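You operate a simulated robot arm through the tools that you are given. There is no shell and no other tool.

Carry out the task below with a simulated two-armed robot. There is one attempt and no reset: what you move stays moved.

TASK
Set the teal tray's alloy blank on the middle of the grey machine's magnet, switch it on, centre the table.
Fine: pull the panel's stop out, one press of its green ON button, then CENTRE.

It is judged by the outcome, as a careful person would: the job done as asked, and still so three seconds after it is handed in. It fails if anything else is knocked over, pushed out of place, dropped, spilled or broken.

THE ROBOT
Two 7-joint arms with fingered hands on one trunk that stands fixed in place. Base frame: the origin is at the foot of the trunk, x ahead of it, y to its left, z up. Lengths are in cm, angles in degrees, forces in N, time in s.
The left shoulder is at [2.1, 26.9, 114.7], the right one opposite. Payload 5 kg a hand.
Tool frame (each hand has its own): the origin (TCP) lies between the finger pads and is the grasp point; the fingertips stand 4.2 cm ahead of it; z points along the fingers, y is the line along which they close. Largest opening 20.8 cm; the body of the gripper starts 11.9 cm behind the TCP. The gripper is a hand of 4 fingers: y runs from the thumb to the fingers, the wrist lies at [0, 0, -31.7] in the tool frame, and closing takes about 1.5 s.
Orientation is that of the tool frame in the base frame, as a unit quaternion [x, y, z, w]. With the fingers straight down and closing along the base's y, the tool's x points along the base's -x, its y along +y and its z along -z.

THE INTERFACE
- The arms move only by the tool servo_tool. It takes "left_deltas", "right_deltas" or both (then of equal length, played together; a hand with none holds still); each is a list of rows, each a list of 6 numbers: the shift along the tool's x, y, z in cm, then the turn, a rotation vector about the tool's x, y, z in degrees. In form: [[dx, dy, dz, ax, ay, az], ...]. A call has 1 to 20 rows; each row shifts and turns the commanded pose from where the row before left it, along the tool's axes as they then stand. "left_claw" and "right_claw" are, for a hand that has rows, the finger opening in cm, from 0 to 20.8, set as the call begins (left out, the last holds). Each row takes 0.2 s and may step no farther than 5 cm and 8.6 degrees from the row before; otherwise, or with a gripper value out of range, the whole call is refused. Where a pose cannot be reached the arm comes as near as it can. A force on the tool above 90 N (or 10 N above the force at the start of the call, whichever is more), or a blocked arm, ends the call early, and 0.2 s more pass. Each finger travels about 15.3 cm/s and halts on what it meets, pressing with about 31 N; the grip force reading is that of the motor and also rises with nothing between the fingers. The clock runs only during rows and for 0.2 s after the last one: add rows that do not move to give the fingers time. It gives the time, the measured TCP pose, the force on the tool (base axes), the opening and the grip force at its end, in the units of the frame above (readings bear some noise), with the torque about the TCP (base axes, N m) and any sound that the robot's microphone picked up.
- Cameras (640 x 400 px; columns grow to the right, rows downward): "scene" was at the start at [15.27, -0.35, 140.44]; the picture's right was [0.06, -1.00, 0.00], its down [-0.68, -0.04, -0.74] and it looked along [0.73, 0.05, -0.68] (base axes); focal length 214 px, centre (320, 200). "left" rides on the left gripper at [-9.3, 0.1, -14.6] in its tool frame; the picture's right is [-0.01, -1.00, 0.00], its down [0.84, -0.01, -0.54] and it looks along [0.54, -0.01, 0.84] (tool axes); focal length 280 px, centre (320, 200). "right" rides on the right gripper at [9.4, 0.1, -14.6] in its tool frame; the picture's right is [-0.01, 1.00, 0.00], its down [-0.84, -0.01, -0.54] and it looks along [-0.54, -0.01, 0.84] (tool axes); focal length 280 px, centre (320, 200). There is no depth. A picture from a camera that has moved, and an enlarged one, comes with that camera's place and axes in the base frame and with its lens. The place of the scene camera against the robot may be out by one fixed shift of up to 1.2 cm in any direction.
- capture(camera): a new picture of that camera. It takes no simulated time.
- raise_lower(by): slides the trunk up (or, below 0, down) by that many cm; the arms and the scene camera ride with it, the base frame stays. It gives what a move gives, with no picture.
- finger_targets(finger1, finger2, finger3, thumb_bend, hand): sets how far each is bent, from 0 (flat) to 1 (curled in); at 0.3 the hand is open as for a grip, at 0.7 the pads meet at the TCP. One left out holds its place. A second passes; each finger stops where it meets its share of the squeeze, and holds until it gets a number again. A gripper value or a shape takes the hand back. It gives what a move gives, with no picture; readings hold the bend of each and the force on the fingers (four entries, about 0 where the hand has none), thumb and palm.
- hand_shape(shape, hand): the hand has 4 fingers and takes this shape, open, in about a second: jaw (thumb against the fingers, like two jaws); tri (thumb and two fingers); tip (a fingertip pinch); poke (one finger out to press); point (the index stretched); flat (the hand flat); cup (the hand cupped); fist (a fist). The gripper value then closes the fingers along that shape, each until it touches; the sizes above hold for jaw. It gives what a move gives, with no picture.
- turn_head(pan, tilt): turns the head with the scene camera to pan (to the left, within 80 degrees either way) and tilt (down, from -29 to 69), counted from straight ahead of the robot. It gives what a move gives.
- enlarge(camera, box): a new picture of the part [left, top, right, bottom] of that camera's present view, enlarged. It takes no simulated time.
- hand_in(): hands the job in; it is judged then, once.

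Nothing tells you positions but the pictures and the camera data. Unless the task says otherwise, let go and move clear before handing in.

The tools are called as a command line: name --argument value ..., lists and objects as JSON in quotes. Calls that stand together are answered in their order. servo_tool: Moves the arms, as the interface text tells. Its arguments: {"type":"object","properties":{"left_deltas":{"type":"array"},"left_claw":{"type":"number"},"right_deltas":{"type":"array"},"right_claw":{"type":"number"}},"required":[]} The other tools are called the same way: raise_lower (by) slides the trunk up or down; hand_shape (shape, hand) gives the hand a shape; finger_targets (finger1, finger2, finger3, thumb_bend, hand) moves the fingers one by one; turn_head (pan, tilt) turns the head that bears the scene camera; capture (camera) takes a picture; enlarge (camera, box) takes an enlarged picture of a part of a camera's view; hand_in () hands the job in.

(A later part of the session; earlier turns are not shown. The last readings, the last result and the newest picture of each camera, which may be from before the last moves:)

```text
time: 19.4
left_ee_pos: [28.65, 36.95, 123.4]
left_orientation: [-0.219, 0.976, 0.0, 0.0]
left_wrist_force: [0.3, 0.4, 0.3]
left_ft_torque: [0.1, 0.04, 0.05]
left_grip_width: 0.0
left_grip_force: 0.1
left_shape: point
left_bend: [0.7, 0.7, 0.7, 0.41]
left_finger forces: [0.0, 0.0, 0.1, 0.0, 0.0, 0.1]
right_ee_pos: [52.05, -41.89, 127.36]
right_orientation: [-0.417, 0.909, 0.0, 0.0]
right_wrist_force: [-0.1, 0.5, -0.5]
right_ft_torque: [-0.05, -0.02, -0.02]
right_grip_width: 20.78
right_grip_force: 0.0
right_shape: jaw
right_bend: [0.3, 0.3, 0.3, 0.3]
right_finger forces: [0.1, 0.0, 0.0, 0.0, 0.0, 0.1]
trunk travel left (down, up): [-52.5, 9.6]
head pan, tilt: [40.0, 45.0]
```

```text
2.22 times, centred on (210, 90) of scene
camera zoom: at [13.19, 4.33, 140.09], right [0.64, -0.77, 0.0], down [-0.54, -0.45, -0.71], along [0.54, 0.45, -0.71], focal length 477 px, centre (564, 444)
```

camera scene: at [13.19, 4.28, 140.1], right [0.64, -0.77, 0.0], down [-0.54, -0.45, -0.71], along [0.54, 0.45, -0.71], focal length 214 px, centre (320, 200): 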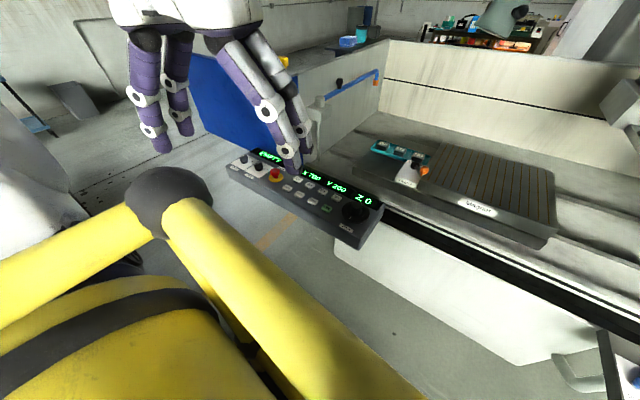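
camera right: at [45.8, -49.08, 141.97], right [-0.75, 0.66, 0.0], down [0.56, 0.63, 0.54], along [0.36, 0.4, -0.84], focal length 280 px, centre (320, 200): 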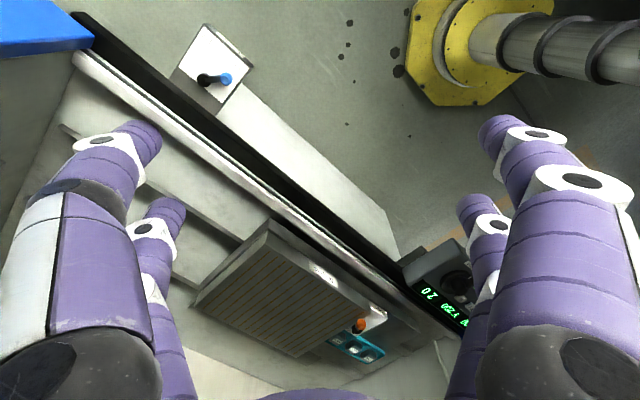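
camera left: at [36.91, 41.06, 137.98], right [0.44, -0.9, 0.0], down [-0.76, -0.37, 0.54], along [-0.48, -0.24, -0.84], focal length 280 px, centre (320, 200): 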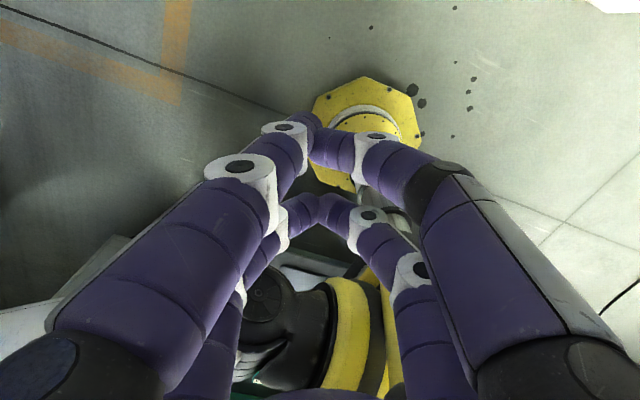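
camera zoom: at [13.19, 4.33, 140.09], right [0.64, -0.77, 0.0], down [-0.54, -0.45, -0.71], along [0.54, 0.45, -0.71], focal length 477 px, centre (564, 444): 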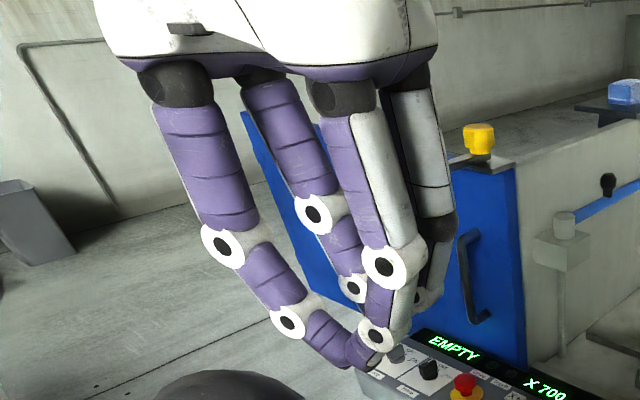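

Shapes differ mostly in curl. I'll check the finger_targets geometry at two bends for finger2 and finger3, with the other pair tucked.

finger_targets --hand "left" --finger1 0.6 --finger2 0.6 --finger3 0.6 --thumb_bend 0.6

capture --camera "left"

enlarge --camera "scene" --box '[90, 0, 330, 180]'

finger_targets --hand "left" --finger1 0.0 --finger2 0.0 --finger3 0.0 --thumb_bend 0.0

capture --camera "left"

enlarge --camera "scene" --box '[90, 0, 330, 180]'

```text
time: 20.4
left_ee_pos: [28.65, 37.05, 123.34]
left_orientation: [-0.22, 0.976, 0.0, 0.0]
left_wrist_force: [0.2, 0.4, -0.3]
left_ft_torque: [-0.02, -0.03, 0.02]
left_grip_width: 6.01
left_grip_force: 0.2
left_shape: fingers
left_bend: [0.6, 0.6, 0.6, 0.6]
left_finger forces: [0.1, 0.0, 0.0, 0.0, 0.1, 0.0]
right_ee_pos: [51.96, -42.01, 127.27]
right_orientation: [-0.416, 0.909, 0.0, -0.001]
right_wrist_force: [0.1, -0.2, 0.0]
right_ft_torque: [0.02, -0.01, -0.01]
right_grip_width: 20.78
right_grip_force: 0.1
right_shape: jaw
right_bend: [0.3, 0.3, 0.3, 0.3]
right_finger forces: [0.0, 0.1, 0.0, 0.0, 0.1, 0.1]
trunk travel left (down, up): [-52.5, 9.6]
head pan, tilt: [40.0, 45.0]
```

```text
taken
camera left: at [36.91, 41.06, 137.98], right [0.44, -0.9, 0.0], down [-0.76, -0.37, 0.54], along [-0.48, -0.24, -0.84], focal length 280 px, centre (320, 200)
```

left: 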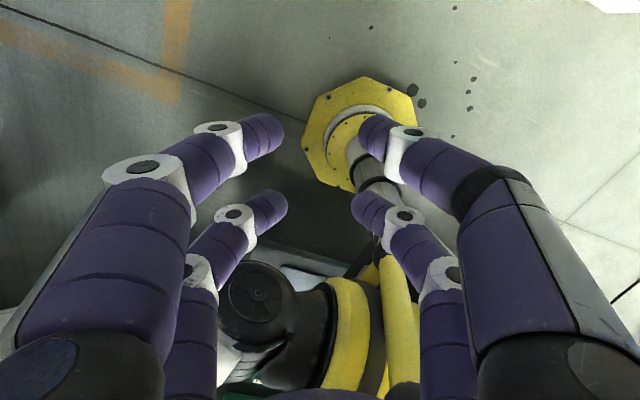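

```text
2.22 times, centred on (210, 90) of scene
camera zoom: at [13.19, 4.34, 140.09], right [0.64, -0.77, 0.0], down [-0.54, -0.45, -0.71], along [0.54, 0.45, -0.71], focal length 477 px, centre (564, 444)
```

zoom: 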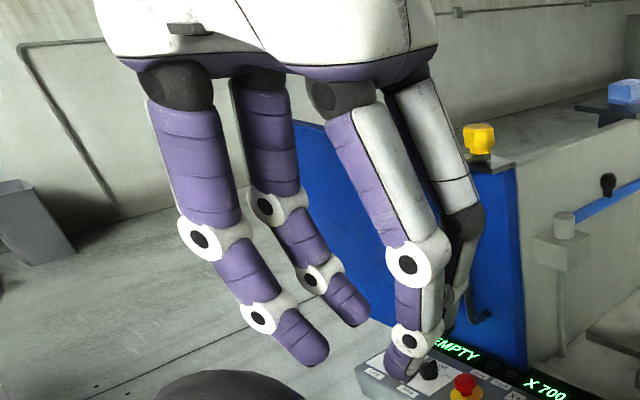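

```text
time: 21.4
left_ee_pos: [28.65, 37.03, 123.32]
left_orientation: [-0.219, 0.976, 0.0, 0.001]
left_wrist_force: [0.6, 0.3, -1.2]
left_ft_torque: [-0.04, 0.01, 0.02]
left_grip_width: 30.7
left_grip_force: 0.0
left_shape: fingers
left_bend: [0.0, 0.0, 0.0, 0.0]
left_finger forces: [0.1, 0.1, 0.0, 0.2, 0.0, 0.0]
right_ee_pos: [51.88, -41.93, 127.27]
right_orientation: [-0.417, 0.909, 0.001, 0.0]
right_wrist_force: [-0.5, 0.0, -1.0]
right_ft_torque: [-0.03, 0.0, -0.01]
right_grip_width: 20.78
right_grip_force: 0.1
right_shape: jaw
right_bend: [0.3, 0.3, 0.3, 0.3]
right_finger forces: [0.0, 0.1, 0.1, 0.0, 0.0, 0.0]
trunk travel left (down, up): [-52.5, 9.6]
head pan, tilt: [40.0, 45.0]
```

```text
taken
camera left: at [36.91, 41.06, 137.98], right [0.44, -0.9, 0.0], down [-0.76, -0.37, 0.54], along [-0.48, -0.24, -0.84], focal length 280 px, centre (320, 200)
```

left: 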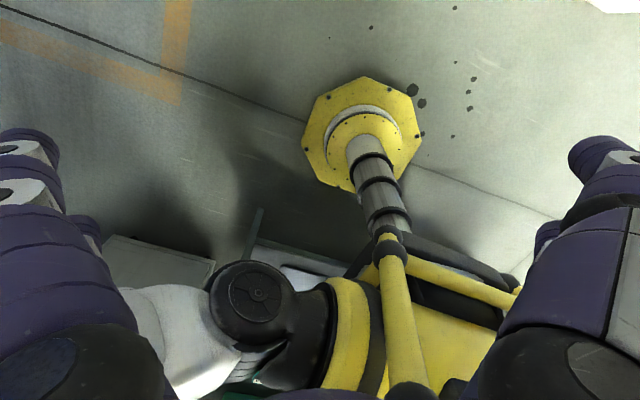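

```text
2.22 times, centred on (210, 90) of scene
camera zoom: at [13.19, 4.34, 140.09], right [0.64, -0.77, 0.0], down [-0.54, -0.45, -0.71], along [0.54, 0.45, -0.71], focal length 477 px, centre (564, 444)
```

zoom: 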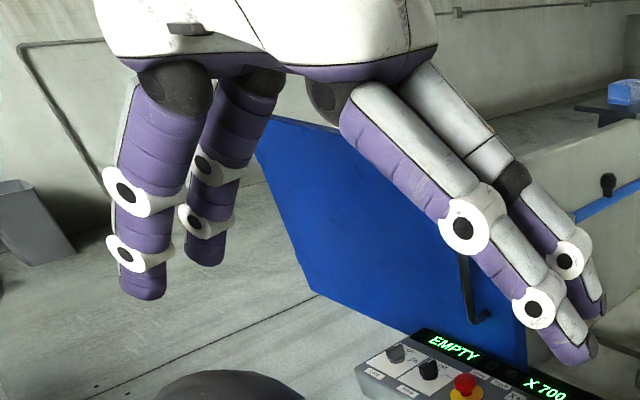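

Bend 0.6 gives about a 6 cm opening with moderately inclined tips. I plan to pinch the blank with finger2 and finger3, the lower pair once the hand tilts forward. Now I'll bring the left hand forward and tilt it for a close overhead look at the tray.

finger_targets --hand "left" --finger1 0.5 --finger2 0.5 --finger3 0.5 --thumb_bend 0.5

servo_tool --left_deltas '[[-3.39, -2.86, 0, 0, 0, 0], [-3.39, -2.86, 0, 0, 0, 0], [-3.39, -2.86, 0, 0, 0, 0], [-3.39, -2.86, 0, 0, 0, 0], [-3.39, -2.86, 0, 0, 0, 0], [-3.39, -2.86, 0, 0, 0, 0], [-3.39, -2.86, 0, 0, 0, 0], [0, 0, 0, 0, 0, 6.77], [0, 0, 0, 0, 0, 6.77], [0, 0, 0, 0, 0, 6.77], [0, 0, 0, 0, -7.6, 0], [0, 0, 0, 0, -7.6, 0], [0, 0, 0, 0, -7.6, 0], [0, 0, 0, 0, -7.6, 0], [0, 0, 0, 0, -7.6, 0]]'

capture --camera "left"

capture --camera "scene"

```text
time: 22.4
left_ee_pos: [28.68, 36.95, 123.36]
left_orientation: [-0.219, 0.976, 0.001, 0.0]
left_wrist_force: [-0.8, 0.1, -0.2]
left_ft_torque: [-0.01, 0.02, 0.0]
left_grip_width: 11.33
left_grip_force: 0.1
left_shape: fingers
left_bend: [0.5, 0.5, 0.5, 0.5]
left_finger forces: [0.0, 0.1, 0.1, 0.1, 0.1, 0.0]
right_ee_pos: [52.07, -41.82, 127.27]
right_orientation: [-0.416, 0.909, -0.001, -0.001]
right_wrist_force: [0.2, 0.0, 0.5]
right_ft_torque: [-0.03, 0.0, -0.01]
right_grip_width: 20.79
right_grip_force: 0.1
right_shape: jaw
right_bend: [0.3, 0.3, 0.3, 0.3]
right_finger forces: [0.1, 0.0, 0.1, 0.0, 0.1, 0.1]
trunk travel left (down, up): [-52.5, 9.6]
head pan, tilt: [40.0, 45.0]
```

```text
time: 25.6
left_ee_pos: [58.43, 29.0, 123.43]
left_orientation: [-0.042, 0.945, 0.014, 0.325]
left_wrist_force: [0.4, 0.6, -0.8]
left_ft_torque: [0.04, -0.01, 0.04]
left_grip_width: 11.29
left_grip_force: 0.1
left_shape: fingers
left_bend: [0.5, 0.5, 0.5, 0.5]
left_finger forces: [0.1, 0.1, 0.1, 0.1, 0.0, 0.0]
right_ee_pos: [51.97, -41.87, 127.3]
right_orientation: [-0.416, 0.909, 0.001, 0.001]
right_wrist_force: [-0.6, 0.1, 0.6]
right_ft_torque: [0.06, -0.09, 0.01]
right_grip_width: 20.78
right_grip_force: 0.0
right_shape: jaw
right_bend: [0.3, 0.3, 0.3, 0.3]
right_finger forces: [0.1, 0.1, 0.0, 0.0, 0.1, 0.1]
trunk travel left (down, up): [-52.5, 9.6]
head pan, tilt: [40.0, 45.0]
```

```text
taken
camera left: at [56.82, 28.95, 140.7], right [0.1, -1.0, 0.01], down [-0.99, -0.1, -0.1], along [0.1, 0.0, -1.0], focal length 280 px, centre (320, 200)
```

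left: 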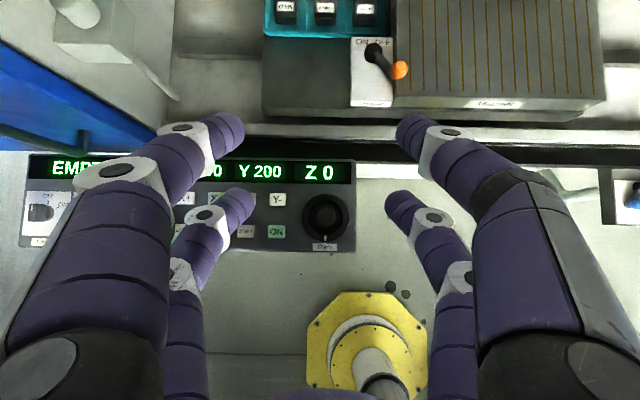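

```text
taken
camera scene: at [13.13, 4.33, 140.11], right [0.64, -0.77, 0.0], down [-0.54, -0.45, -0.71], along [0.54, 0.45, -0.71], focal length 214 px, centre (320, 200)
```

scene: 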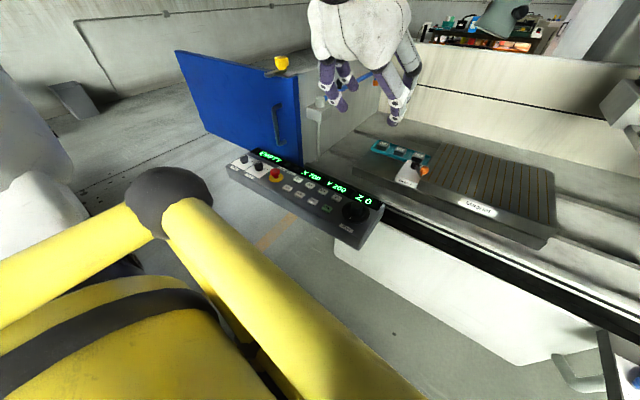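

The tilted left camera now looks straight down. I'll zoom on the tray, lever, and panel from here to measure positions.

enlarge --camera "left" --box '[255, 0, 415, 110]'

enlarge --camera "left" --box '[380, 0, 640, 130]'

enlarge --camera "left" --box '[20, 140, 370, 260]'

```text
3.64 times, centred on (335, 55) of left
camera zoom: at [56.82, 28.95, 140.7], right [0.1, -1.0, 0.01], down [-0.99, -0.1, -0.1], along [0.1, 0.0, -1.0], focal length 1020 px, centre (266, 727)
```

zoom: 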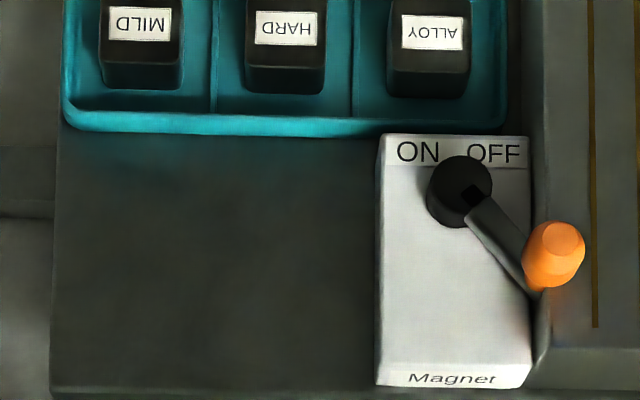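

```text
2.46 times, centred on (510, 65) of left
camera zoom: at [56.82, 28.95, 140.7], right [0.1, -1.0, 0.01], down [-0.99, -0.1, -0.1], along [0.1, 0.0, -1.0], focal length 690 px, centre (-148, 532)
```

zoom: 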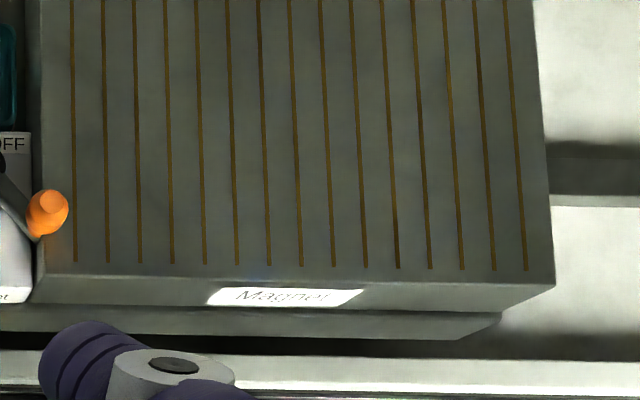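

```text
1.83 times, centred on (195, 200) of left
camera zoom: at [56.82, 28.95, 140.7], right [0.1, -1.0, 0.01], down [-0.99, -0.1, -0.1], along [0.1, 0.0, -1.0], focal length 513 px, centre (549, 200)
```

zoom: 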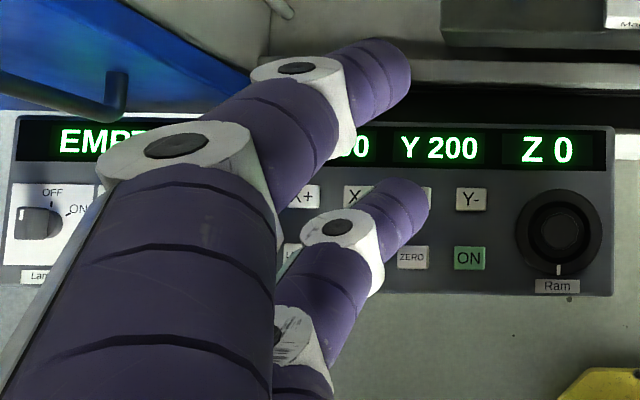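

I'll now move to hover above the tray for a close look.

servo_tool --left_deltas '[[-1.817, -0.946, 4.006, 0, 0, 0], [-1.817, -0.946, 4.006, 0, 0, 0], [-1.817, -0.946, 4.006, 0, 0, 0], [-1.817, -0.946, 4.006, 0, 0, 0], [-1.817, -0.946, 4.006, 0, 0, 0], [-1.817, -0.946, 4.006, 0, 0, 0], [-1.817, -0.946, 4.006, 0, 0, 0], [-1.817, -0.946, 4.006, 0, 0, 0], [-1.817, -0.946, 4.006, 0, 0, 0], [-1.817, -0.946, 4.006, 0, 0, 0]]'

capture --camera "left"

capture --camera "scene"

capture --camera "right"

```text
time: 27.9
left_ee_pos: [94.68, 27.23, 103.21]
left_orientation: [-0.04, 0.945, 0.012, 0.326]
left_wrist_force: [0.2, 0.2, -1.1]
left_ft_torque: [0.03, 0.04, 0.0]
left_grip_width: 11.32
left_grip_force: 0.0
left_shape: fingers
left_bend: [0.5, 0.5, 0.5, 0.5]
left_finger forces: [0.0, 0.0, 0.0, 0.0, 0.1, 0.0]
left hand out of reach, approached as far as the arm can: row 9, 10
right_ee_pos: [52.18, -41.93, 127.38]
right_orientation: [-0.417, 0.909, 0.001, -0.001]
right_wrist_force: [0.5, -0.1, -0.6]
right_ft_torque: [-0.05, 0.07, 0.01]
right_grip_width: 20.81
right_grip_force: 0.1
right_shape: jaw
right_bend: [0.3, 0.3, 0.3, 0.3]
right_finger forces: [0.0, 0.0, 0.1, 0.0, 0.1, 0.0]
trunk travel left (down, up): [-52.5, 9.6]
head pan, tilt: [40.0, 45.0]
```

```text
taken
camera left: at [92.83, 27.31, 120.52], right [0.1, -1.0, 0.01], down [-0.99, -0.1, -0.1], along [0.1, 0.0, -1.0], focal length 280 px, centre (320, 200)
```

left: 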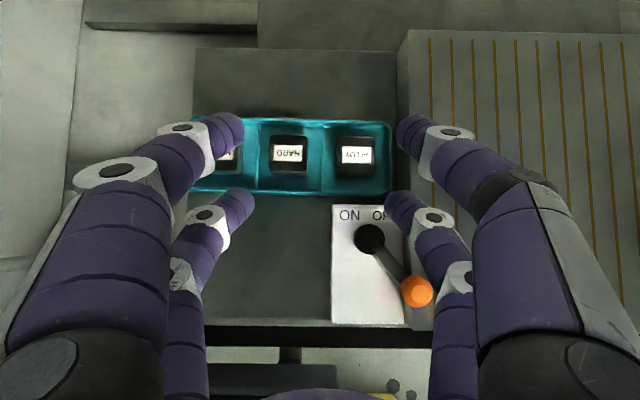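

```text
taken
camera scene: at [13.26, 4.35, 140.08], right [0.64, -0.77, 0.0], down [-0.54, -0.45, -0.71], along [0.54, 0.45, -0.71], focal length 214 px, centre (320, 200)
```

scene: 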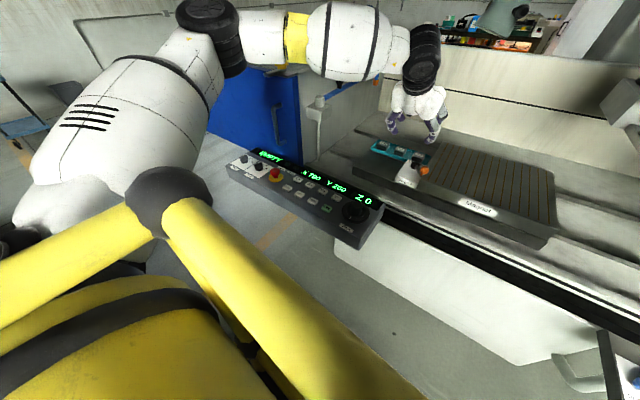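

```text
taken
camera right: at [45.89, -48.98, 141.95], right [-0.75, 0.66, 0.0], down [0.56, 0.63, 0.54], along [0.36, 0.4, -0.84], focal length 280 px, centre (320, 200)
```

right: 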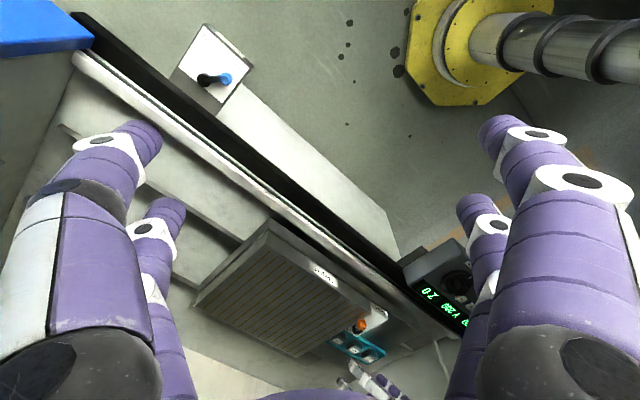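

The arm reported out of reach here, stopping at [94.7, 27.2, 103.2]. I'll back off slightly and check how the commanded pose behaves before trying other tilts.

servo_tool --left_deltas '[[0, 0, -4, 0, 0, 0], [0, 0, 0, 0, 0, 0], [0, 0, 0, 0, 0, 0]]'

```text
time: 28.6
left_ee_pos: [91.9, 26.98, 106.75]
left_orientation: [-0.041, 0.944, 0.015, 0.326]
left_wrist_force: [-0.8, -1.8, 1.0]
left_ft_torque: [0.02, -0.01, 0.01]
left_grip_width: 11.33
left_grip_force: 0.1
left_shape: fingers
left_bend: [0.5, 0.5, 0.5, 0.5]
left_finger forces: [0.0, 0.0, 0.0, 0.0, 0.1, 0.0]
right_ee_pos: [51.89, -42.06, 127.35]
right_orientation: [-0.417, 0.909, 0.0, 0.001]
right_wrist_force: [-1.1, -1.1, 0.3]
right_ft_torque: [0.01, -0.12, 0.03]
right_grip_width: 20.78
right_grip_force: 0.1
right_shape: jaw
right_bend: [0.3, 0.3, 0.3, 0.3]
right_finger forces: [0.0, 0.0, 0.0, 0.0, 0.1, 0.0]
trunk travel left (down, up): [-52.5, 9.6]
head pan, tilt: [40.0, 45.0]
```

servo_tool --left_deltas '[[2.46, 0, 3.15, 0, 0, 0], [2.46, 0, 3.15, 0, 0, 0], [0, 0, 0, 0, 0, 0]]'

```text
time: 29.4
left_ee_pos: [92.06, 27.01, 98.55]
left_orientation: [-0.04, 0.944, 0.012, 0.327]
left_wrist_force: [-0.3, 0.0, 0.8]
left_ft_torque: [0.04, -0.03, 0.01]
left_grip_width: 11.3
left_grip_force: 0.0
left_shape: fingers
left_bend: [0.5, 0.5, 0.5, 0.5]
left_finger forces: [0.0, 0.0, 0.0, 0.0, 0.0, 0.0]
right_ee_pos: [52.06, -42.07, 127.37]
right_orientation: [-0.417, 0.909, 0.001, 0.0]
right_wrist_force: [0.6, -0.1, 0.1]
right_ft_torque: [0.0, -0.09, 0.01]
right_grip_width: 20.77
right_grip_force: 0.1
right_shape: jaw
right_bend: [0.3, 0.3, 0.3, 0.3]
right_finger forces: [0.0, 0.1, 0.0, 0.0, 0.0, 0.0]
trunk travel left (down, up): [-52.5, 9.6]
head pan, tilt: [40.0, 45.0]
```

servo_tool --left_deltas '[[-1.966, -0.221, 1.533, 0, 0, 0], [-1.966, -0.221, 1.533, 0, 0, 0], [-1.966, -0.221, 1.533, 0, 0, 0], [-1.966, -0.221, 1.533, 0, 0, 0], [0, 0, 0, 0, 0, 0]]'

capture --camera "scene"

```text
time: 30.6
left_ee_pos: [97.86, 31.29, 99.4]
left_orientation: [-0.04, 0.944, 0.012, 0.326]
left_wrist_force: [0.3, -0.4, 0.3]
left_ft_torque: [0.0, -0.01, 0.03]
left_grip_width: 11.33
left_grip_force: 0.1
left_shape: fingers
left_bend: [0.5, 0.5, 0.5, 0.5]
left_finger forces: [0.0, 0.0, 0.0, 0.0, 0.0, 0.0]
left hand out of reach, approached as far as the arm can: row 1, 2, 3, 4
right_ee_pos: [52.05, -42.01, 127.29]
right_orientation: [-0.418, 0.909, 0.0, 0.0]
right_wrist_force: [-0.2, -0.5, 0.1]
right_ft_torque: [0.0, -0.02, 0.02]
right_grip_width: 20.78
right_grip_force: 0.1
right_shape: jaw
right_bend: [0.3, 0.3, 0.3, 0.3]
right_finger forces: [0.0, 0.1, 0.0, 0.0, 0.0, 0.0]
trunk travel left (down, up): [-52.5, 9.6]
head pan, tilt: [40.0, 45.0]
```

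```text
taken
camera scene: at [13.17, 4.33, 140.1], right [0.64, -0.77, 0.0], down [-0.54, -0.45, -0.71], along [0.54, 0.45, -0.71], focal length 214 px, centre (320, 200)
```

scene: 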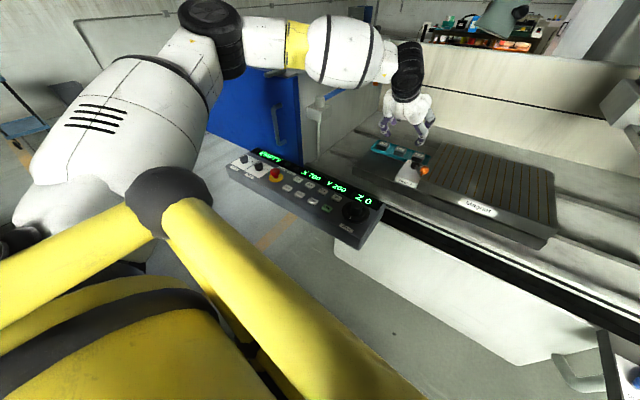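

The reachable region shrinks toward the centre for this hand orientation. Rolling the hand so it comes slightly from upper-left should help both reach and finger clearance to the magnet, so I'll test that in free air.

servo_tool --left_deltas '[[0, 0, 0, 4.74, 0, -3.69], [0, 0, 0, 4.74, 0, -3.69], [0, 0, 0, 0, 0, 0]]'

raise_lower --by 3

```text
time: 31.4
left_ee_pos: [97.8, 31.16, 99.4]
left_orientation: [-0.076, 0.938, -0.085, 0.329]
left_wrist_force: [-0.5, 0.1, -0.1]
left_ft_torque: [0.03, 0.03, 0.01]
left_grip_width: 11.32
left_grip_force: 0.0
left_shape: fingers
left_bend: [0.5, 0.5, 0.5, 0.5]
left_finger forces: [0.0, 0.0, 0.0, 0.0, 0.0, 0.1]
right_ee_pos: [52.04, -42.06, 127.32]
right_orientation: [-0.417, 0.909, 0.0, 0.001]
right_wrist_force: [0.5, -0.2, -0.4]
right_ft_torque: [0.01, -0.02, 0.03]
right_grip_width: 20.82
right_grip_force: 0.1
right_shape: jaw
right_bend: [0.3, 0.3, 0.3, 0.3]
right_finger forces: [0.0, 0.1, 0.0, 0.0, 0.0, 0.0]
trunk travel left (down, up): [-52.5, 9.6]
head pan, tilt: [40.0, 45.0]
```

```text
time: 32.2
left_ee_pos: [97.72, 31.13, 102.25]
left_orientation: [-0.075, 0.938, -0.084, 0.328]
left_wrist_force: [-0.5, -0.8, 0.1]
left_ft_torque: [0.07, 0.02, 0.01]
left_grip_width: 11.32
left_grip_force: 0.1
left_shape: fingers
left_bend: [0.5, 0.5, 0.5, 0.5]
left_finger forces: [0.0, 0.0, 0.0, 0.0, 0.0, 0.1]
right_ee_pos: [52.02, -42.1, 130.21]
right_orientation: [-0.417, 0.909, 0.0, 0.0]
right_wrist_force: [0.6, -0.5, 0.3]
right_ft_torque: [0.05, 0.03, -0.01]
right_grip_width: 20.79
right_grip_force: 0.0
right_shape: jaw
right_bend: [0.3, 0.3, 0.3, 0.3]
right_finger forces: [0.1, 0.0, 0.0, 0.0, 0.0, 0.1]
trunk travel left (down, up): [-55.5, 6.6]
head pan, tilt: [40.0, 45.0]
```

servo_tool --left_deltas '[[0.09, -2.45, 2.43, 0, 0, 0], [0.09, -2.45, 2.43, 0, 0, 0], [0.09, -2.45, 2.43, 0, 0, 0], [0, 0, 0, 0, 0, 0]]'

capture --camera "left"

capture --camera "scene"

```text
time: 33.2
left_ee_pos: [98.36, 27.34, 99.79]
left_orientation: [-0.075, 0.937, -0.086, 0.33]
left_wrist_force: [-0.6, -0.4, -0.1]
left_ft_torque: [-0.04, -0.02, 0.02]
left_grip_width: 11.32
left_grip_force: 0.0
left_shape: fingers
left_bend: [0.5, 0.5, 0.5, 0.5]
left_finger forces: [0.0, 0.1, 0.0, 0.0, 0.0, 0.0]
left hand out of reach, approached as far as the arm can: row 2, 3
right_ee_pos: [51.9, -42.03, 130.49]
right_orientation: [-0.417, 0.909, 0.001, 0.0]
right_wrist_force: [-0.7, 0.1, -0.3]
right_ft_torque: [-0.02, -0.14, -0.01]
right_grip_width: 20.78
right_grip_force: 0.0
right_shape: jaw
right_bend: [0.3, 0.3, 0.3, 0.3]
right_finger forces: [0.0, 0.1, 0.1, 0.1, 0.0, 0.0]
trunk travel left (down, up): [-55.5, 6.6]
head pan, tilt: [40.0, 45.0]
```

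```text
taken
camera left: at [96.33, 30.88, 116.67], right [0.09, -0.97, 0.22], down [-0.99, -0.12, -0.09], along [0.12, -0.21, -0.97], focal length 280 px, centre (320, 200)
```

left: 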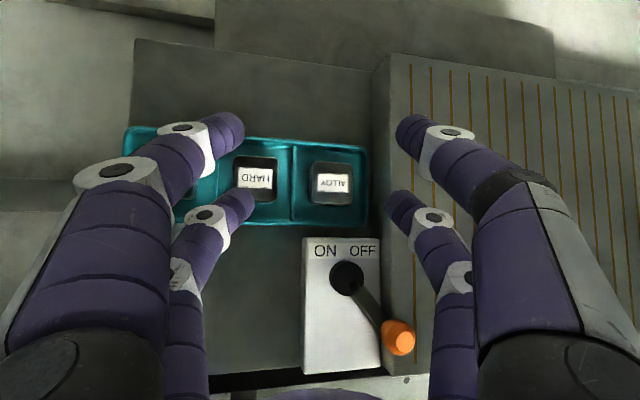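

```text
taken
camera scene: at [13.01, 4.36, 143.12], right [0.64, -0.77, 0.0], down [-0.54, -0.45, -0.71], along [0.54, 0.45, -0.71], focal length 214 px, centre (320, 200)
```

scene: 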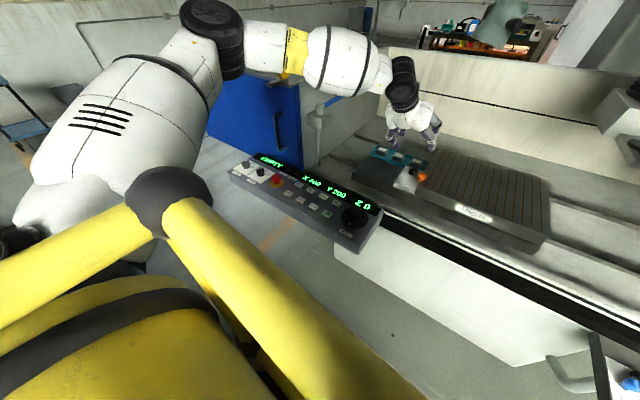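

Still blocked short of the target, though the elbow is clearly bent, so a wrist or joint limit is what's stopping it. I'll retract, return to tool-down, and extend that way to find what is reachable.

servo_tool --left_deltas '[[2.37, 0.72, -3.35, 0, 0, 0], [2.37, 0.72, -3.35, 0, 0, 0], [2.37, 0.72, -3.35, 0, 0, 0], [2.37, 0.72, -3.35, 0, 0, 0], [2.37, 0.72, -3.35, 0, 0, 0], [0, 0, 0, -4.74, 0, 3.69], [0, 0, 0, -4.74, 0, 3.69], [0, 0, 0, 0, 7.6, 0], [0, 0, 0, 0, 7.6, 0], [0, 0, 0, 0, 7.6, 0], [0, 0, 0, 0, 7.6, 0], [0, 0, 0, 0, 7.6, 0], [0, 0, 0, 0, 0, 0]]'

capture --camera "scene"

```text
time: 36.0
left_ee_pos: [78.39, 30.12, 104.9]
left_orientation: [-0.043, 0.999, -0.001, 0.0]
left_wrist_force: [-1.2, 0.0, 1.4]
left_ft_torque: [0.02, -0.1, 0.02]
left_grip_width: 11.31
left_grip_force: 0.0
left_shape: fingers
left_bend: [0.5, 0.5, 0.5, 0.5]
left_finger forces: [0.0, 0.0, 0.0, 0.0, 0.0, 0.0]
right_ee_pos: [51.84, -41.95, 130.39]
right_orientation: [-0.417, 0.909, 0.0, 0.0]
right_wrist_force: [-2.0, -1.0, 0.4]
right_ft_torque: [0.03, -0.17, -0.01]
right_grip_width: 20.8
right_grip_force: 0.0
right_shape: jaw
right_bend: [0.3, 0.3, 0.3, 0.3]
right_finger forces: [0.0, 0.1, 0.0, 0.0, 0.1, 0.0]
trunk travel left (down, up): [-55.5, 6.6]
head pan, tilt: [40.0, 45.0]
```

```text
taken
camera scene: at [12.97, 4.33, 143.14], right [0.64, -0.77, 0.0], down [-0.54, -0.45, -0.71], along [0.54, 0.45, -0.71], focal length 214 px, centre (320, 200)
```

scene: 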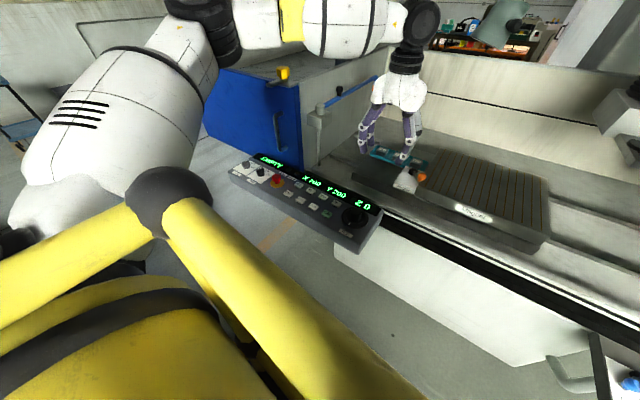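

servo_tool --left_deltas '[[-3, 0, 2, 0, 0, 0], [-3, 0, 2, 0, 0, 0], [-3, 0, 2, 0, 0, 0], [-3, 0, 2, 0, 0, 0], [0, 0, 0, 0, 0, 0]]'

```text
time: 37.2
left_ee_pos: [83.38, 36.1, 97.26]
left_orientation: [-0.044, 0.999, 0.0, 0.002]
left_wrist_force: [-0.7, -0.8, 1.1]
left_ft_torque: [0.0, -0.06, 0.0]
left_grip_width: 11.31
left_grip_force: 0.0
left_shape: fingers
left_bend: [0.5, 0.5, 0.5, 0.5]
left_finger forces: [0.0, 0.0, 0.1, 0.0, 0.0, 0.0]
left hand out of reach, approached as far as the arm can: row 1, 2, 3, 4
right_ee_pos: [51.95, -41.93, 130.38]
right_orientation: [-0.417, 0.909, 0.0, 0.001]
right_wrist_force: [-0.2, 0.1, 0.0]
right_ft_torque: [0.03, -0.04, 0.03]
right_grip_width: 20.78
right_grip_force: 0.0
right_shape: jaw
right_bend: [0.3, 0.3, 0.3, 0.3]
right_finger forces: [0.0, 0.1, 0.1, 0.1, 0.1, 0.1]
trunk travel left (down, up): [-55.5, 6.6]
head pan, tilt: [40.0, 45.0]
```

I'd like to understand the arm's posture, so I'll look at the left shoulder and elbow with the head.

turn_head --pan 75 --tilt 15

capture --camera "scene"

turn_head --pan 20 --tilt 25

capture --camera "scene"

capture --camera "right"

```text
time: 38.2
left_ee_pos: [83.54, 36.07, 97.16]
left_orientation: [-0.043, 0.999, -0.001, 0.002]
left_wrist_force: [0.3, 0.9, -0.5]
left_ft_torque: [0.02, 0.02, 0.0]
left_grip_width: 11.33
left_grip_force: 0.1
left_shape: fingers
left_bend: [0.5, 0.5, 0.5, 0.5]
left_finger forces: [0.1, 0.0, 0.0, 0.0, 0.1, 0.0]
right_ee_pos: [52.1, -41.94, 130.29]
right_orientation: [-0.417, 0.909, 0.0, -0.001]
right_wrist_force: [-0.5, -0.2, 0.4]
right_ft_torque: [0.03, -0.04, -0.04]
right_grip_width: 20.77
right_grip_force: 0.1
right_shape: jaw
right_bend: [0.3, 0.3, 0.3, 0.3]
right_finger forces: [0.0, 0.0, 0.0, 0.0, 0.0, 0.0]
trunk travel left (down, up): [-55.5, 6.6]
head pan, tilt: [75.0, 15.0]
```

```text
taken
camera scene: at [9.33, 8.13, 147.77], right [0.97, -0.26, 0.0], down [-0.07, -0.25, -0.97], along [0.25, 0.93, -0.26], focal length 214 px, centre (320, 200)
```

scene: 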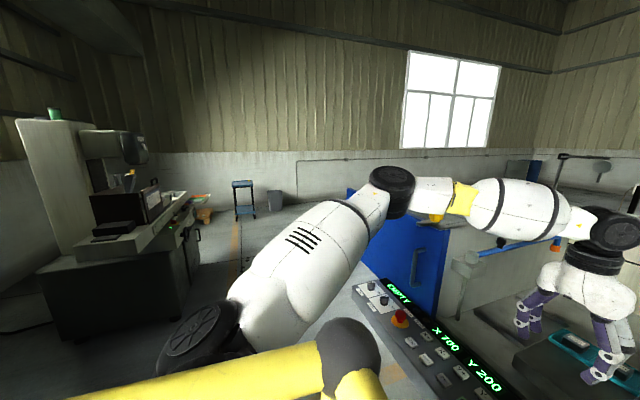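

```text
time: 39.5
left_ee_pos: [83.41, 35.92, 97.15]
left_orientation: [-0.044, 0.999, 0.0, 0.001]
left_wrist_force: [-0.1, -0.1, 0.8]
left_ft_torque: [-0.04, -0.01, 0.02]
left_grip_width: 11.3
left_grip_force: 0.0
left_shape: fingers
left_bend: [0.5, 0.5, 0.5, 0.5]
left_finger forces: [0.0, 0.0, 0.0, 0.0, 0.0, 0.0]
right_ee_pos: [51.96, -41.99, 130.39]
right_orientation: [-0.417, 0.909, 0.0, 0.0]
right_wrist_force: [-0.4, -0.9, 0.9]
right_ft_torque: [0.0, -0.01, 0.01]
right_grip_width: 20.77
right_grip_force: 0.0
right_shape: jaw
right_bend: [0.3, 0.3, 0.3, 0.3]
right_finger forces: [0.1, 0.1, 0.0, 0.0, 0.0, 0.0]
trunk travel left (down, up): [-55.5, 6.6]
head pan, tilt: [20.0, 25.0]
```

```text
taken
camera scene: at [15.55, 2.27, 146.16], right [0.34, -0.94, 0.0], down [-0.4, -0.14, -0.91], along [0.85, 0.31, -0.42], focal length 214 px, centre (320, 200)
```

scene: 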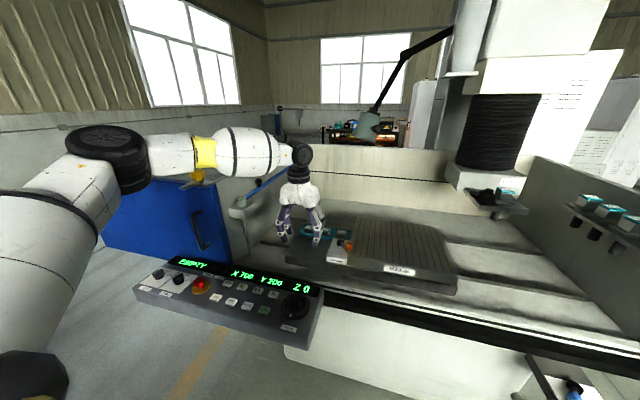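

```text
taken
camera right: at [45.8, -49.01, 144.98], right [-0.75, 0.66, 0.0], down [0.56, 0.63, 0.54], along [0.36, 0.4, -0.84], focal length 280 px, centre (320, 200)
```

right: 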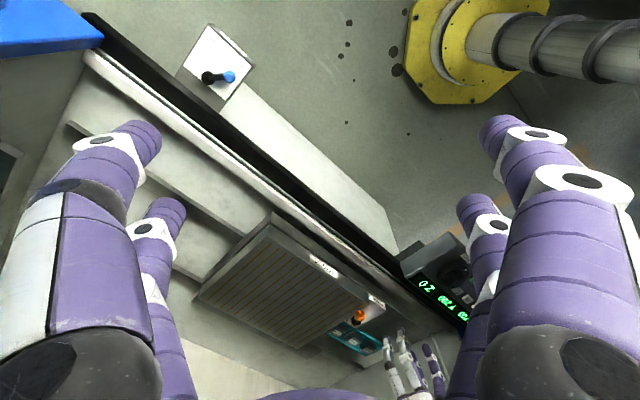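

Now I'll test whether the hand's yaw is what limits the reach: yaw toward the initial orientation and push the same way.

servo_tool --left_deltas '[[0, 0, 0, 0, 0, -6.67], [0, 0, 0, 0, 0, -6.67], [0, 0, 0, 0, 0, -6.67], [-2.07, -3.72, 0, 0, 0, 0], [-2.07, -3.72, 0, 0, 0, 0], [0, 0, 0, 0, 0, 0]]'

```text
time: 40.9
left_ee_pos: [83.34, 36.02, 97.22]
left_orientation: [-0.217, 0.976, 0.0, 0.001]
left_wrist_force: [0.6, -0.3, 0.0]
left_ft_torque: [0.0, 0.01, -0.01]
left_grip_width: 11.29
left_grip_force: 0.1
left_shape: fingers
left_bend: [0.5, 0.5, 0.5, 0.5]
left_finger forces: [0.0, 0.0, 0.1, 0.0, 0.0, 0.0]
left hand out of reach, approached as far as the arm can: row 4, 5
right_ee_pos: [52.1, -41.96, 130.35]
right_orientation: [-0.417, 0.909, 0.001, 0.0]
right_wrist_force: [0.5, -0.4, 0.4]
right_ft_torque: [0.02, 0.01, -0.03]
right_grip_width: 20.79
right_grip_force: 0.1
right_shape: jaw
right_bend: [0.3, 0.3, 0.3, 0.3]
right_finger forces: [0.0, 0.1, 0.0, 0.0, 0.1, 0.0]
trunk travel left (down, up): [-55.5, 6.6]
head pan, tilt: [20.0, 25.0]
```

Yaw makes no difference, so the limit lies in the arm posture. I'll try entering from a different posture: bring the left hand back up to the centre (like the right hand's start, mirrored), then extend forward from there.

servo_tool --left_deltas '[[2.62, 0.49, -3.33, 0, 0, 0], [2.62, 0.49, -3.33, 0, 0, 0], [2.62, 0.49, -3.33, 0, 0, 0], [2.62, 0.49, -3.33, 0, 0, 0], [2.62, 0.49, -3.33, 0, 0, 0], [2.62, 0.49, -3.33, 0, 0, 0], [2.62, 0.49, -3.33, 0, 0, 0], [2.62, 0.49, -3.33, 0, 0, 0], [2.62, 0.49, -3.33, 0, 0, 0], [2.2, -3.7, 0, 0, 0, 0], [2.2, -3.7, 0, 0, 0, 0], [2.2, -3.7, 0, 0, 0, 0], [2.2, -3.7, 0, 0, 0, 0], [2.2, -3.7, 0, 0, 0, 0], [2.2, -3.7, 0, 0, 0, 0], [2.2, -3.7, 0, 0, 0, 0], [0, 0, 0, 0, 0, 0]]'

turn_head --pan 45 --tilt 15

capture --camera "scene"

```text
time: 44.5
left_ee_pos: [59.31, 20.99, 127.31]
left_orientation: [-0.218, 0.976, -0.002, 0.001]
left_wrist_force: [-0.1, 0.7, -0.6]
left_ft_torque: [-0.02, -0.11, -0.02]
left_grip_width: 11.31
left_grip_force: 0.1
left_shape: fingers
left_bend: [0.5, 0.5, 0.5, 0.5]
left_finger forces: [0.0, 0.0, 0.0, 0.0, 0.0, 0.0]
left hand out of reach, approached as far as the arm can: row 12, 13, 14, 15, 16
right_ee_pos: [52.02, -41.97, 130.32]
right_orientation: [-0.417, 0.909, 0.001, 0.001]
right_wrist_force: [-0.7, 0.5, 0.4]
right_ft_torque: [-0.01, -0.07, -0.01]
right_grip_width: 20.79
right_grip_force: 0.0
right_shape: jaw
right_bend: [0.3, 0.3, 0.3, 0.3]
right_finger forces: [0.0, 0.0, 0.1, 0.0, 0.0, 0.0]
trunk travel left (down, up): [-55.5, 6.6]
head pan, tilt: [20.0, 25.0]
```

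```text
time: 45.3
left_ee_pos: [59.39, 20.9, 127.25]
left_orientation: [-0.217, 0.976, -0.001, 0.001]
left_wrist_force: [1.1, -0.4, 0.6]
left_ft_torque: [-0.01, -0.08, 0.01]
left_grip_width: 11.29
left_grip_force: 0.1
left_shape: fingers
left_bend: [0.5, 0.5, 0.5, 0.5]
left_finger forces: [0.0, 0.0, 0.1, 0.0, 0.1, 0.1]
right_ee_pos: [52.07, -41.93, 130.43]
right_orientation: [-0.417, 0.909, 0.0, 0.0]
right_wrist_force: [-0.3, 0.4, 0.2]
right_ft_torque: [0.01, -0.05, 0.01]
right_grip_width: 20.77
right_grip_force: 0.0
right_shape: jaw
right_bend: [0.3, 0.3, 0.3, 0.3]
right_finger forces: [0.0, 0.0, 0.0, 0.0, 0.0, 0.1]
trunk travel left (down, up): [-55.5, 6.6]
head pan, tilt: [45.0, 15.0]
```

```text
taken
camera scene: at [13.46, 5.72, 147.79], right [0.71, -0.71, 0.0], down [-0.18, -0.18, -0.97], along [0.68, 0.68, -0.26], focal length 214 px, centre (320, 200)
```

scene: 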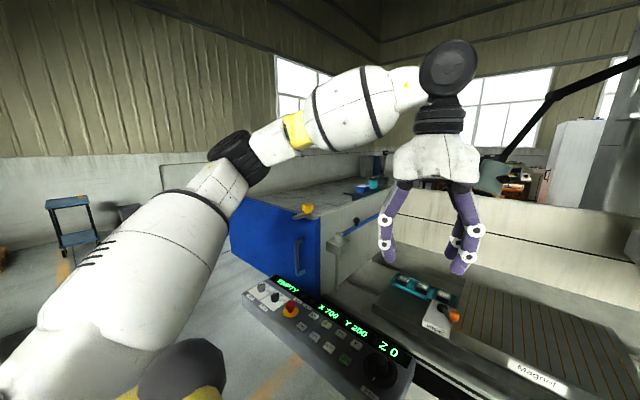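

The left hand can't go further inward here with this yaw. I'll yaw it inward (mirror of the right hand's start) and retry pushing to the right.

servo_tool --left_deltas '[[0, 0, 0, 0, 0, 7.14], [0, 0, 0, 0, 0, 7.14], [0, 0, 0, 0, 0, 7.14], [0, 0, 0, 0, 0, 7.14], [0, 0, 0, 0, 0, 7.14], [0, 0, 0, 0, 0, 7.14], [0, 0, 0, 0, 0, 7.14], [1.27, -2.72, 0, 0, 0, 0], [1.27, -2.72, 0, 0, 0, 0], [1.27, -2.72, 0, 0, 0, 0], [0, 0, 0, 0, 0, 0]]'

```text
time: 47.7
left_ee_pos: [53.38, 18.32, 128.0]
left_orientation: [0.216, 0.976, 0.0, -0.001]
left_wrist_force: [1.5, -0.8, 0.0]
left_ft_torque: [0.06, 0.08, 0.0]
left_grip_width: 11.32
left_grip_force: 0.1
left_shape: fingers
left_bend: [0.5, 0.5, 0.5, 0.5]
left_finger forces: [0.0, 0.1, 0.0, 0.0, 0.1, 0.0]
left hand out of reach, approached as far as the arm can: row 8, 10
right_ee_pos: [52.18, -42.1, 130.3]
right_orientation: [-0.417, 0.909, 0.001, -0.001]
right_wrist_force: [0.1, -0.3, 0.2]
right_ft_torque: [0.1, 0.07, -0.01]
right_grip_width: 20.77
right_grip_force: 0.1
right_shape: jaw
right_bend: [0.3, 0.3, 0.3, 0.3]
right_finger forces: [0.1, 0.0, 0.0, 0.0, 0.0, 0.0]
trunk travel left (down, up): [-55.5, 6.6]
head pan, tilt: [45.0, 15.0]
```

I'll compare with the right arm's posture by looking to the right.

turn_head --pan -60 --tilt 15

capture --camera "scene"

turn_head --pan 60 --tilt 15

capture --camera "scene"

```text
time: 49.6
left_ee_pos: [53.54, 18.41, 127.91]
left_orientation: [0.217, 0.976, -0.001, 0.001]
left_wrist_force: [-0.2, -0.3, 0.3]
left_ft_torque: [-0.02, 0.02, 0.0]
left_grip_width: 11.3
left_grip_force: 0.0
left_shape: fingers
left_bend: [0.5, 0.5, 0.5, 0.5]
left_finger forces: [0.0, 0.1, 0.0, 0.0, 0.0, 0.1]
right_ee_pos: [52.01, -41.96, 130.31]
right_orientation: [-0.417, 0.909, 0.0, 0.001]
right_wrist_force: [0.3, 0.3, -0.7]
right_ft_torque: [-0.01, -0.01, -0.02]
right_grip_width: 20.79
right_grip_force: 0.1
right_shape: jaw
right_bend: [0.3, 0.3, 0.3, 0.3]
right_finger forces: [0.0, 0.1, 0.0, 0.1, 0.0, 0.1]
trunk travel left (down, up): [-55.5, 6.6]
head pan, tilt: [-60.0, 15.0]
```

```text
taken
camera scene: at [11.56, -8.97, 147.78], right [-0.87, -0.5, 0.0], down [-0.13, 0.22, -0.97], along [0.48, -0.84, -0.26], focal length 214 px, centre (320, 200)
```

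scene: 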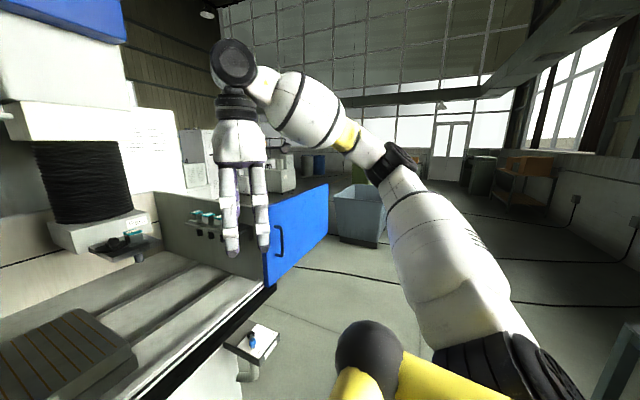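

```text
time: 51.6
left_ee_pos: [53.43, 18.36, 127.86]
left_orientation: [0.215, 0.977, -0.001, 0.0]
left_wrist_force: [0.3, -0.3, -0.2]
left_ft_torque: [-0.04, 0.0, 0.0]
left_grip_width: 11.29
left_grip_force: 0.1
left_shape: fingers
left_bend: [0.5, 0.5, 0.5, 0.5]
left_finger forces: [0.0, 0.0, 0.1, 0.1, 0.0, 0.0]
right_ee_pos: [52.11, -41.95, 130.36]
right_orientation: [-0.417, 0.909, 0.0, 0.0]
right_wrist_force: [0.3, 0.1, -0.5]
right_ft_torque: [0.04, 0.0, 0.03]
right_grip_width: 20.8
right_grip_force: 0.0
right_shape: jaw
right_bend: [0.3, 0.3, 0.3, 0.3]
right_finger forces: [0.1, 0.0, 0.1, 0.1, 0.0, 0.0]
trunk travel left (down, up): [-55.5, 6.6]
head pan, tilt: [60.0, 15.0]
```

```text
taken
camera scene: at [11.57, 7.2, 147.78], right [0.87, -0.5, 0.0], down [-0.13, -0.22, -0.97], along [0.48, 0.84, -0.26], focal length 214 px, centre (320, 200)
```

scene: 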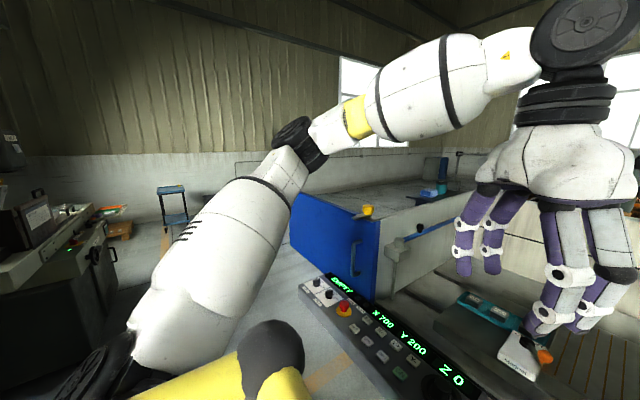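

The right arm reached the centre line at the start, so I'll test whether the right arm reaches the magnet and tray better. First I'll retract the left hand, then bring the right hand back to the centre.

servo_tool --left_deltas '[[4.15, 1.66, 0.5, 0, 0, 0], [4.15, 1.66, 0.5, 0, 0, 0], [4.15, 1.66, 0.5, 0, 0, 0], [4.15, 1.66, 0.5, 0, 0, 0], [4.15, 1.66, 0.5, 0, 0, 0], [4.15, 1.66, 0.5, 0, 0, 0], [0, 0, 0, 0, 0, 0]]'

servo_tool --right_deltas '[[-3.9, 2.62, 0.33, 0, 0, 0], [-3.9, 2.62, 0.33, 0, 0, 0], [-3.9, 2.62, 0.33, 0, 0, 0], [-3.9, 2.62, 0.33, 0, 0, 0], [-3.9, 2.62, 0.33, 0, 0, 0], [-3.9, 2.62, 0.33, 0, 0, 0], [-3.9, 2.62, 0.33, 0, 0, 0], [-3.9, 2.62, 0.33, 0, 0, 0], [-3.9, 2.62, 0.33, 0, 0, 0], [0, 0, 0, 0, 0, 0]]'

```text
time: 53.2
left_ee_pos: [35.08, 37.9, 124.97]
left_orientation: [0.216, 0.976, 0.0, 0.0]
left_wrist_force: [-0.2, -0.5, 0.8]
left_ft_torque: [0.08, -0.01, -0.01]
left_grip_width: 11.31
left_grip_force: 0.1
left_shape: fingers
left_bend: [0.5, 0.5, 0.5, 0.5]
left_finger forces: [0.0, 0.0, 0.0, 0.1, 0.0, 0.1]
right_ee_pos: [52.0, -42.02, 130.24]
right_orientation: [-0.416, 0.909, 0.001, 0.001]
right_wrist_force: [0.7, -0.1, -0.1]
right_ft_torque: [0.11, 0.0, 0.0]
right_grip_width: 20.8
right_grip_force: 0.0
right_shape: jaw
right_bend: [0.3, 0.3, 0.3, 0.3]
right_finger forces: [0.1, 0.0, 0.1, 0.0, 0.1, 0.1]
trunk travel left (down, up): [-55.5, 6.6]
head pan, tilt: [60.0, 15.0]
```

```text
time: 55.4
left_ee_pos: [35.05, 37.87, 124.98]
left_orientation: [0.216, 0.976, 0.0, 0.0]
left_wrist_force: [-0.7, -1.1, 0.0]
left_ft_torque: [0.16, 0.02, 0.0]
left_grip_width: 11.3
left_grip_force: 0.1
left_shape: fingers
left_bend: [0.5, 0.5, 0.5, 0.5]
left_finger forces: [0.0, 0.0, 0.1, 0.0, 0.0, 0.0]
right_ee_pos: [57.23, -0.25, 127.5]
right_orientation: [-0.416, 0.909, 0.001, -0.001]
right_wrist_force: [-0.6, -1.1, -0.2]
right_ft_torque: [0.19, 0.03, -0.02]
right_grip_width: 20.81
right_grip_force: 0.0
right_shape: jaw
right_bend: [0.3, 0.3, 0.3, 0.3]
right_finger forces: [0.1, 0.1, 0.0, 0.1, 0.0, 0.0]
trunk travel left (down, up): [-55.5, 6.6]
head pan, tilt: [60.0, 15.0]
```

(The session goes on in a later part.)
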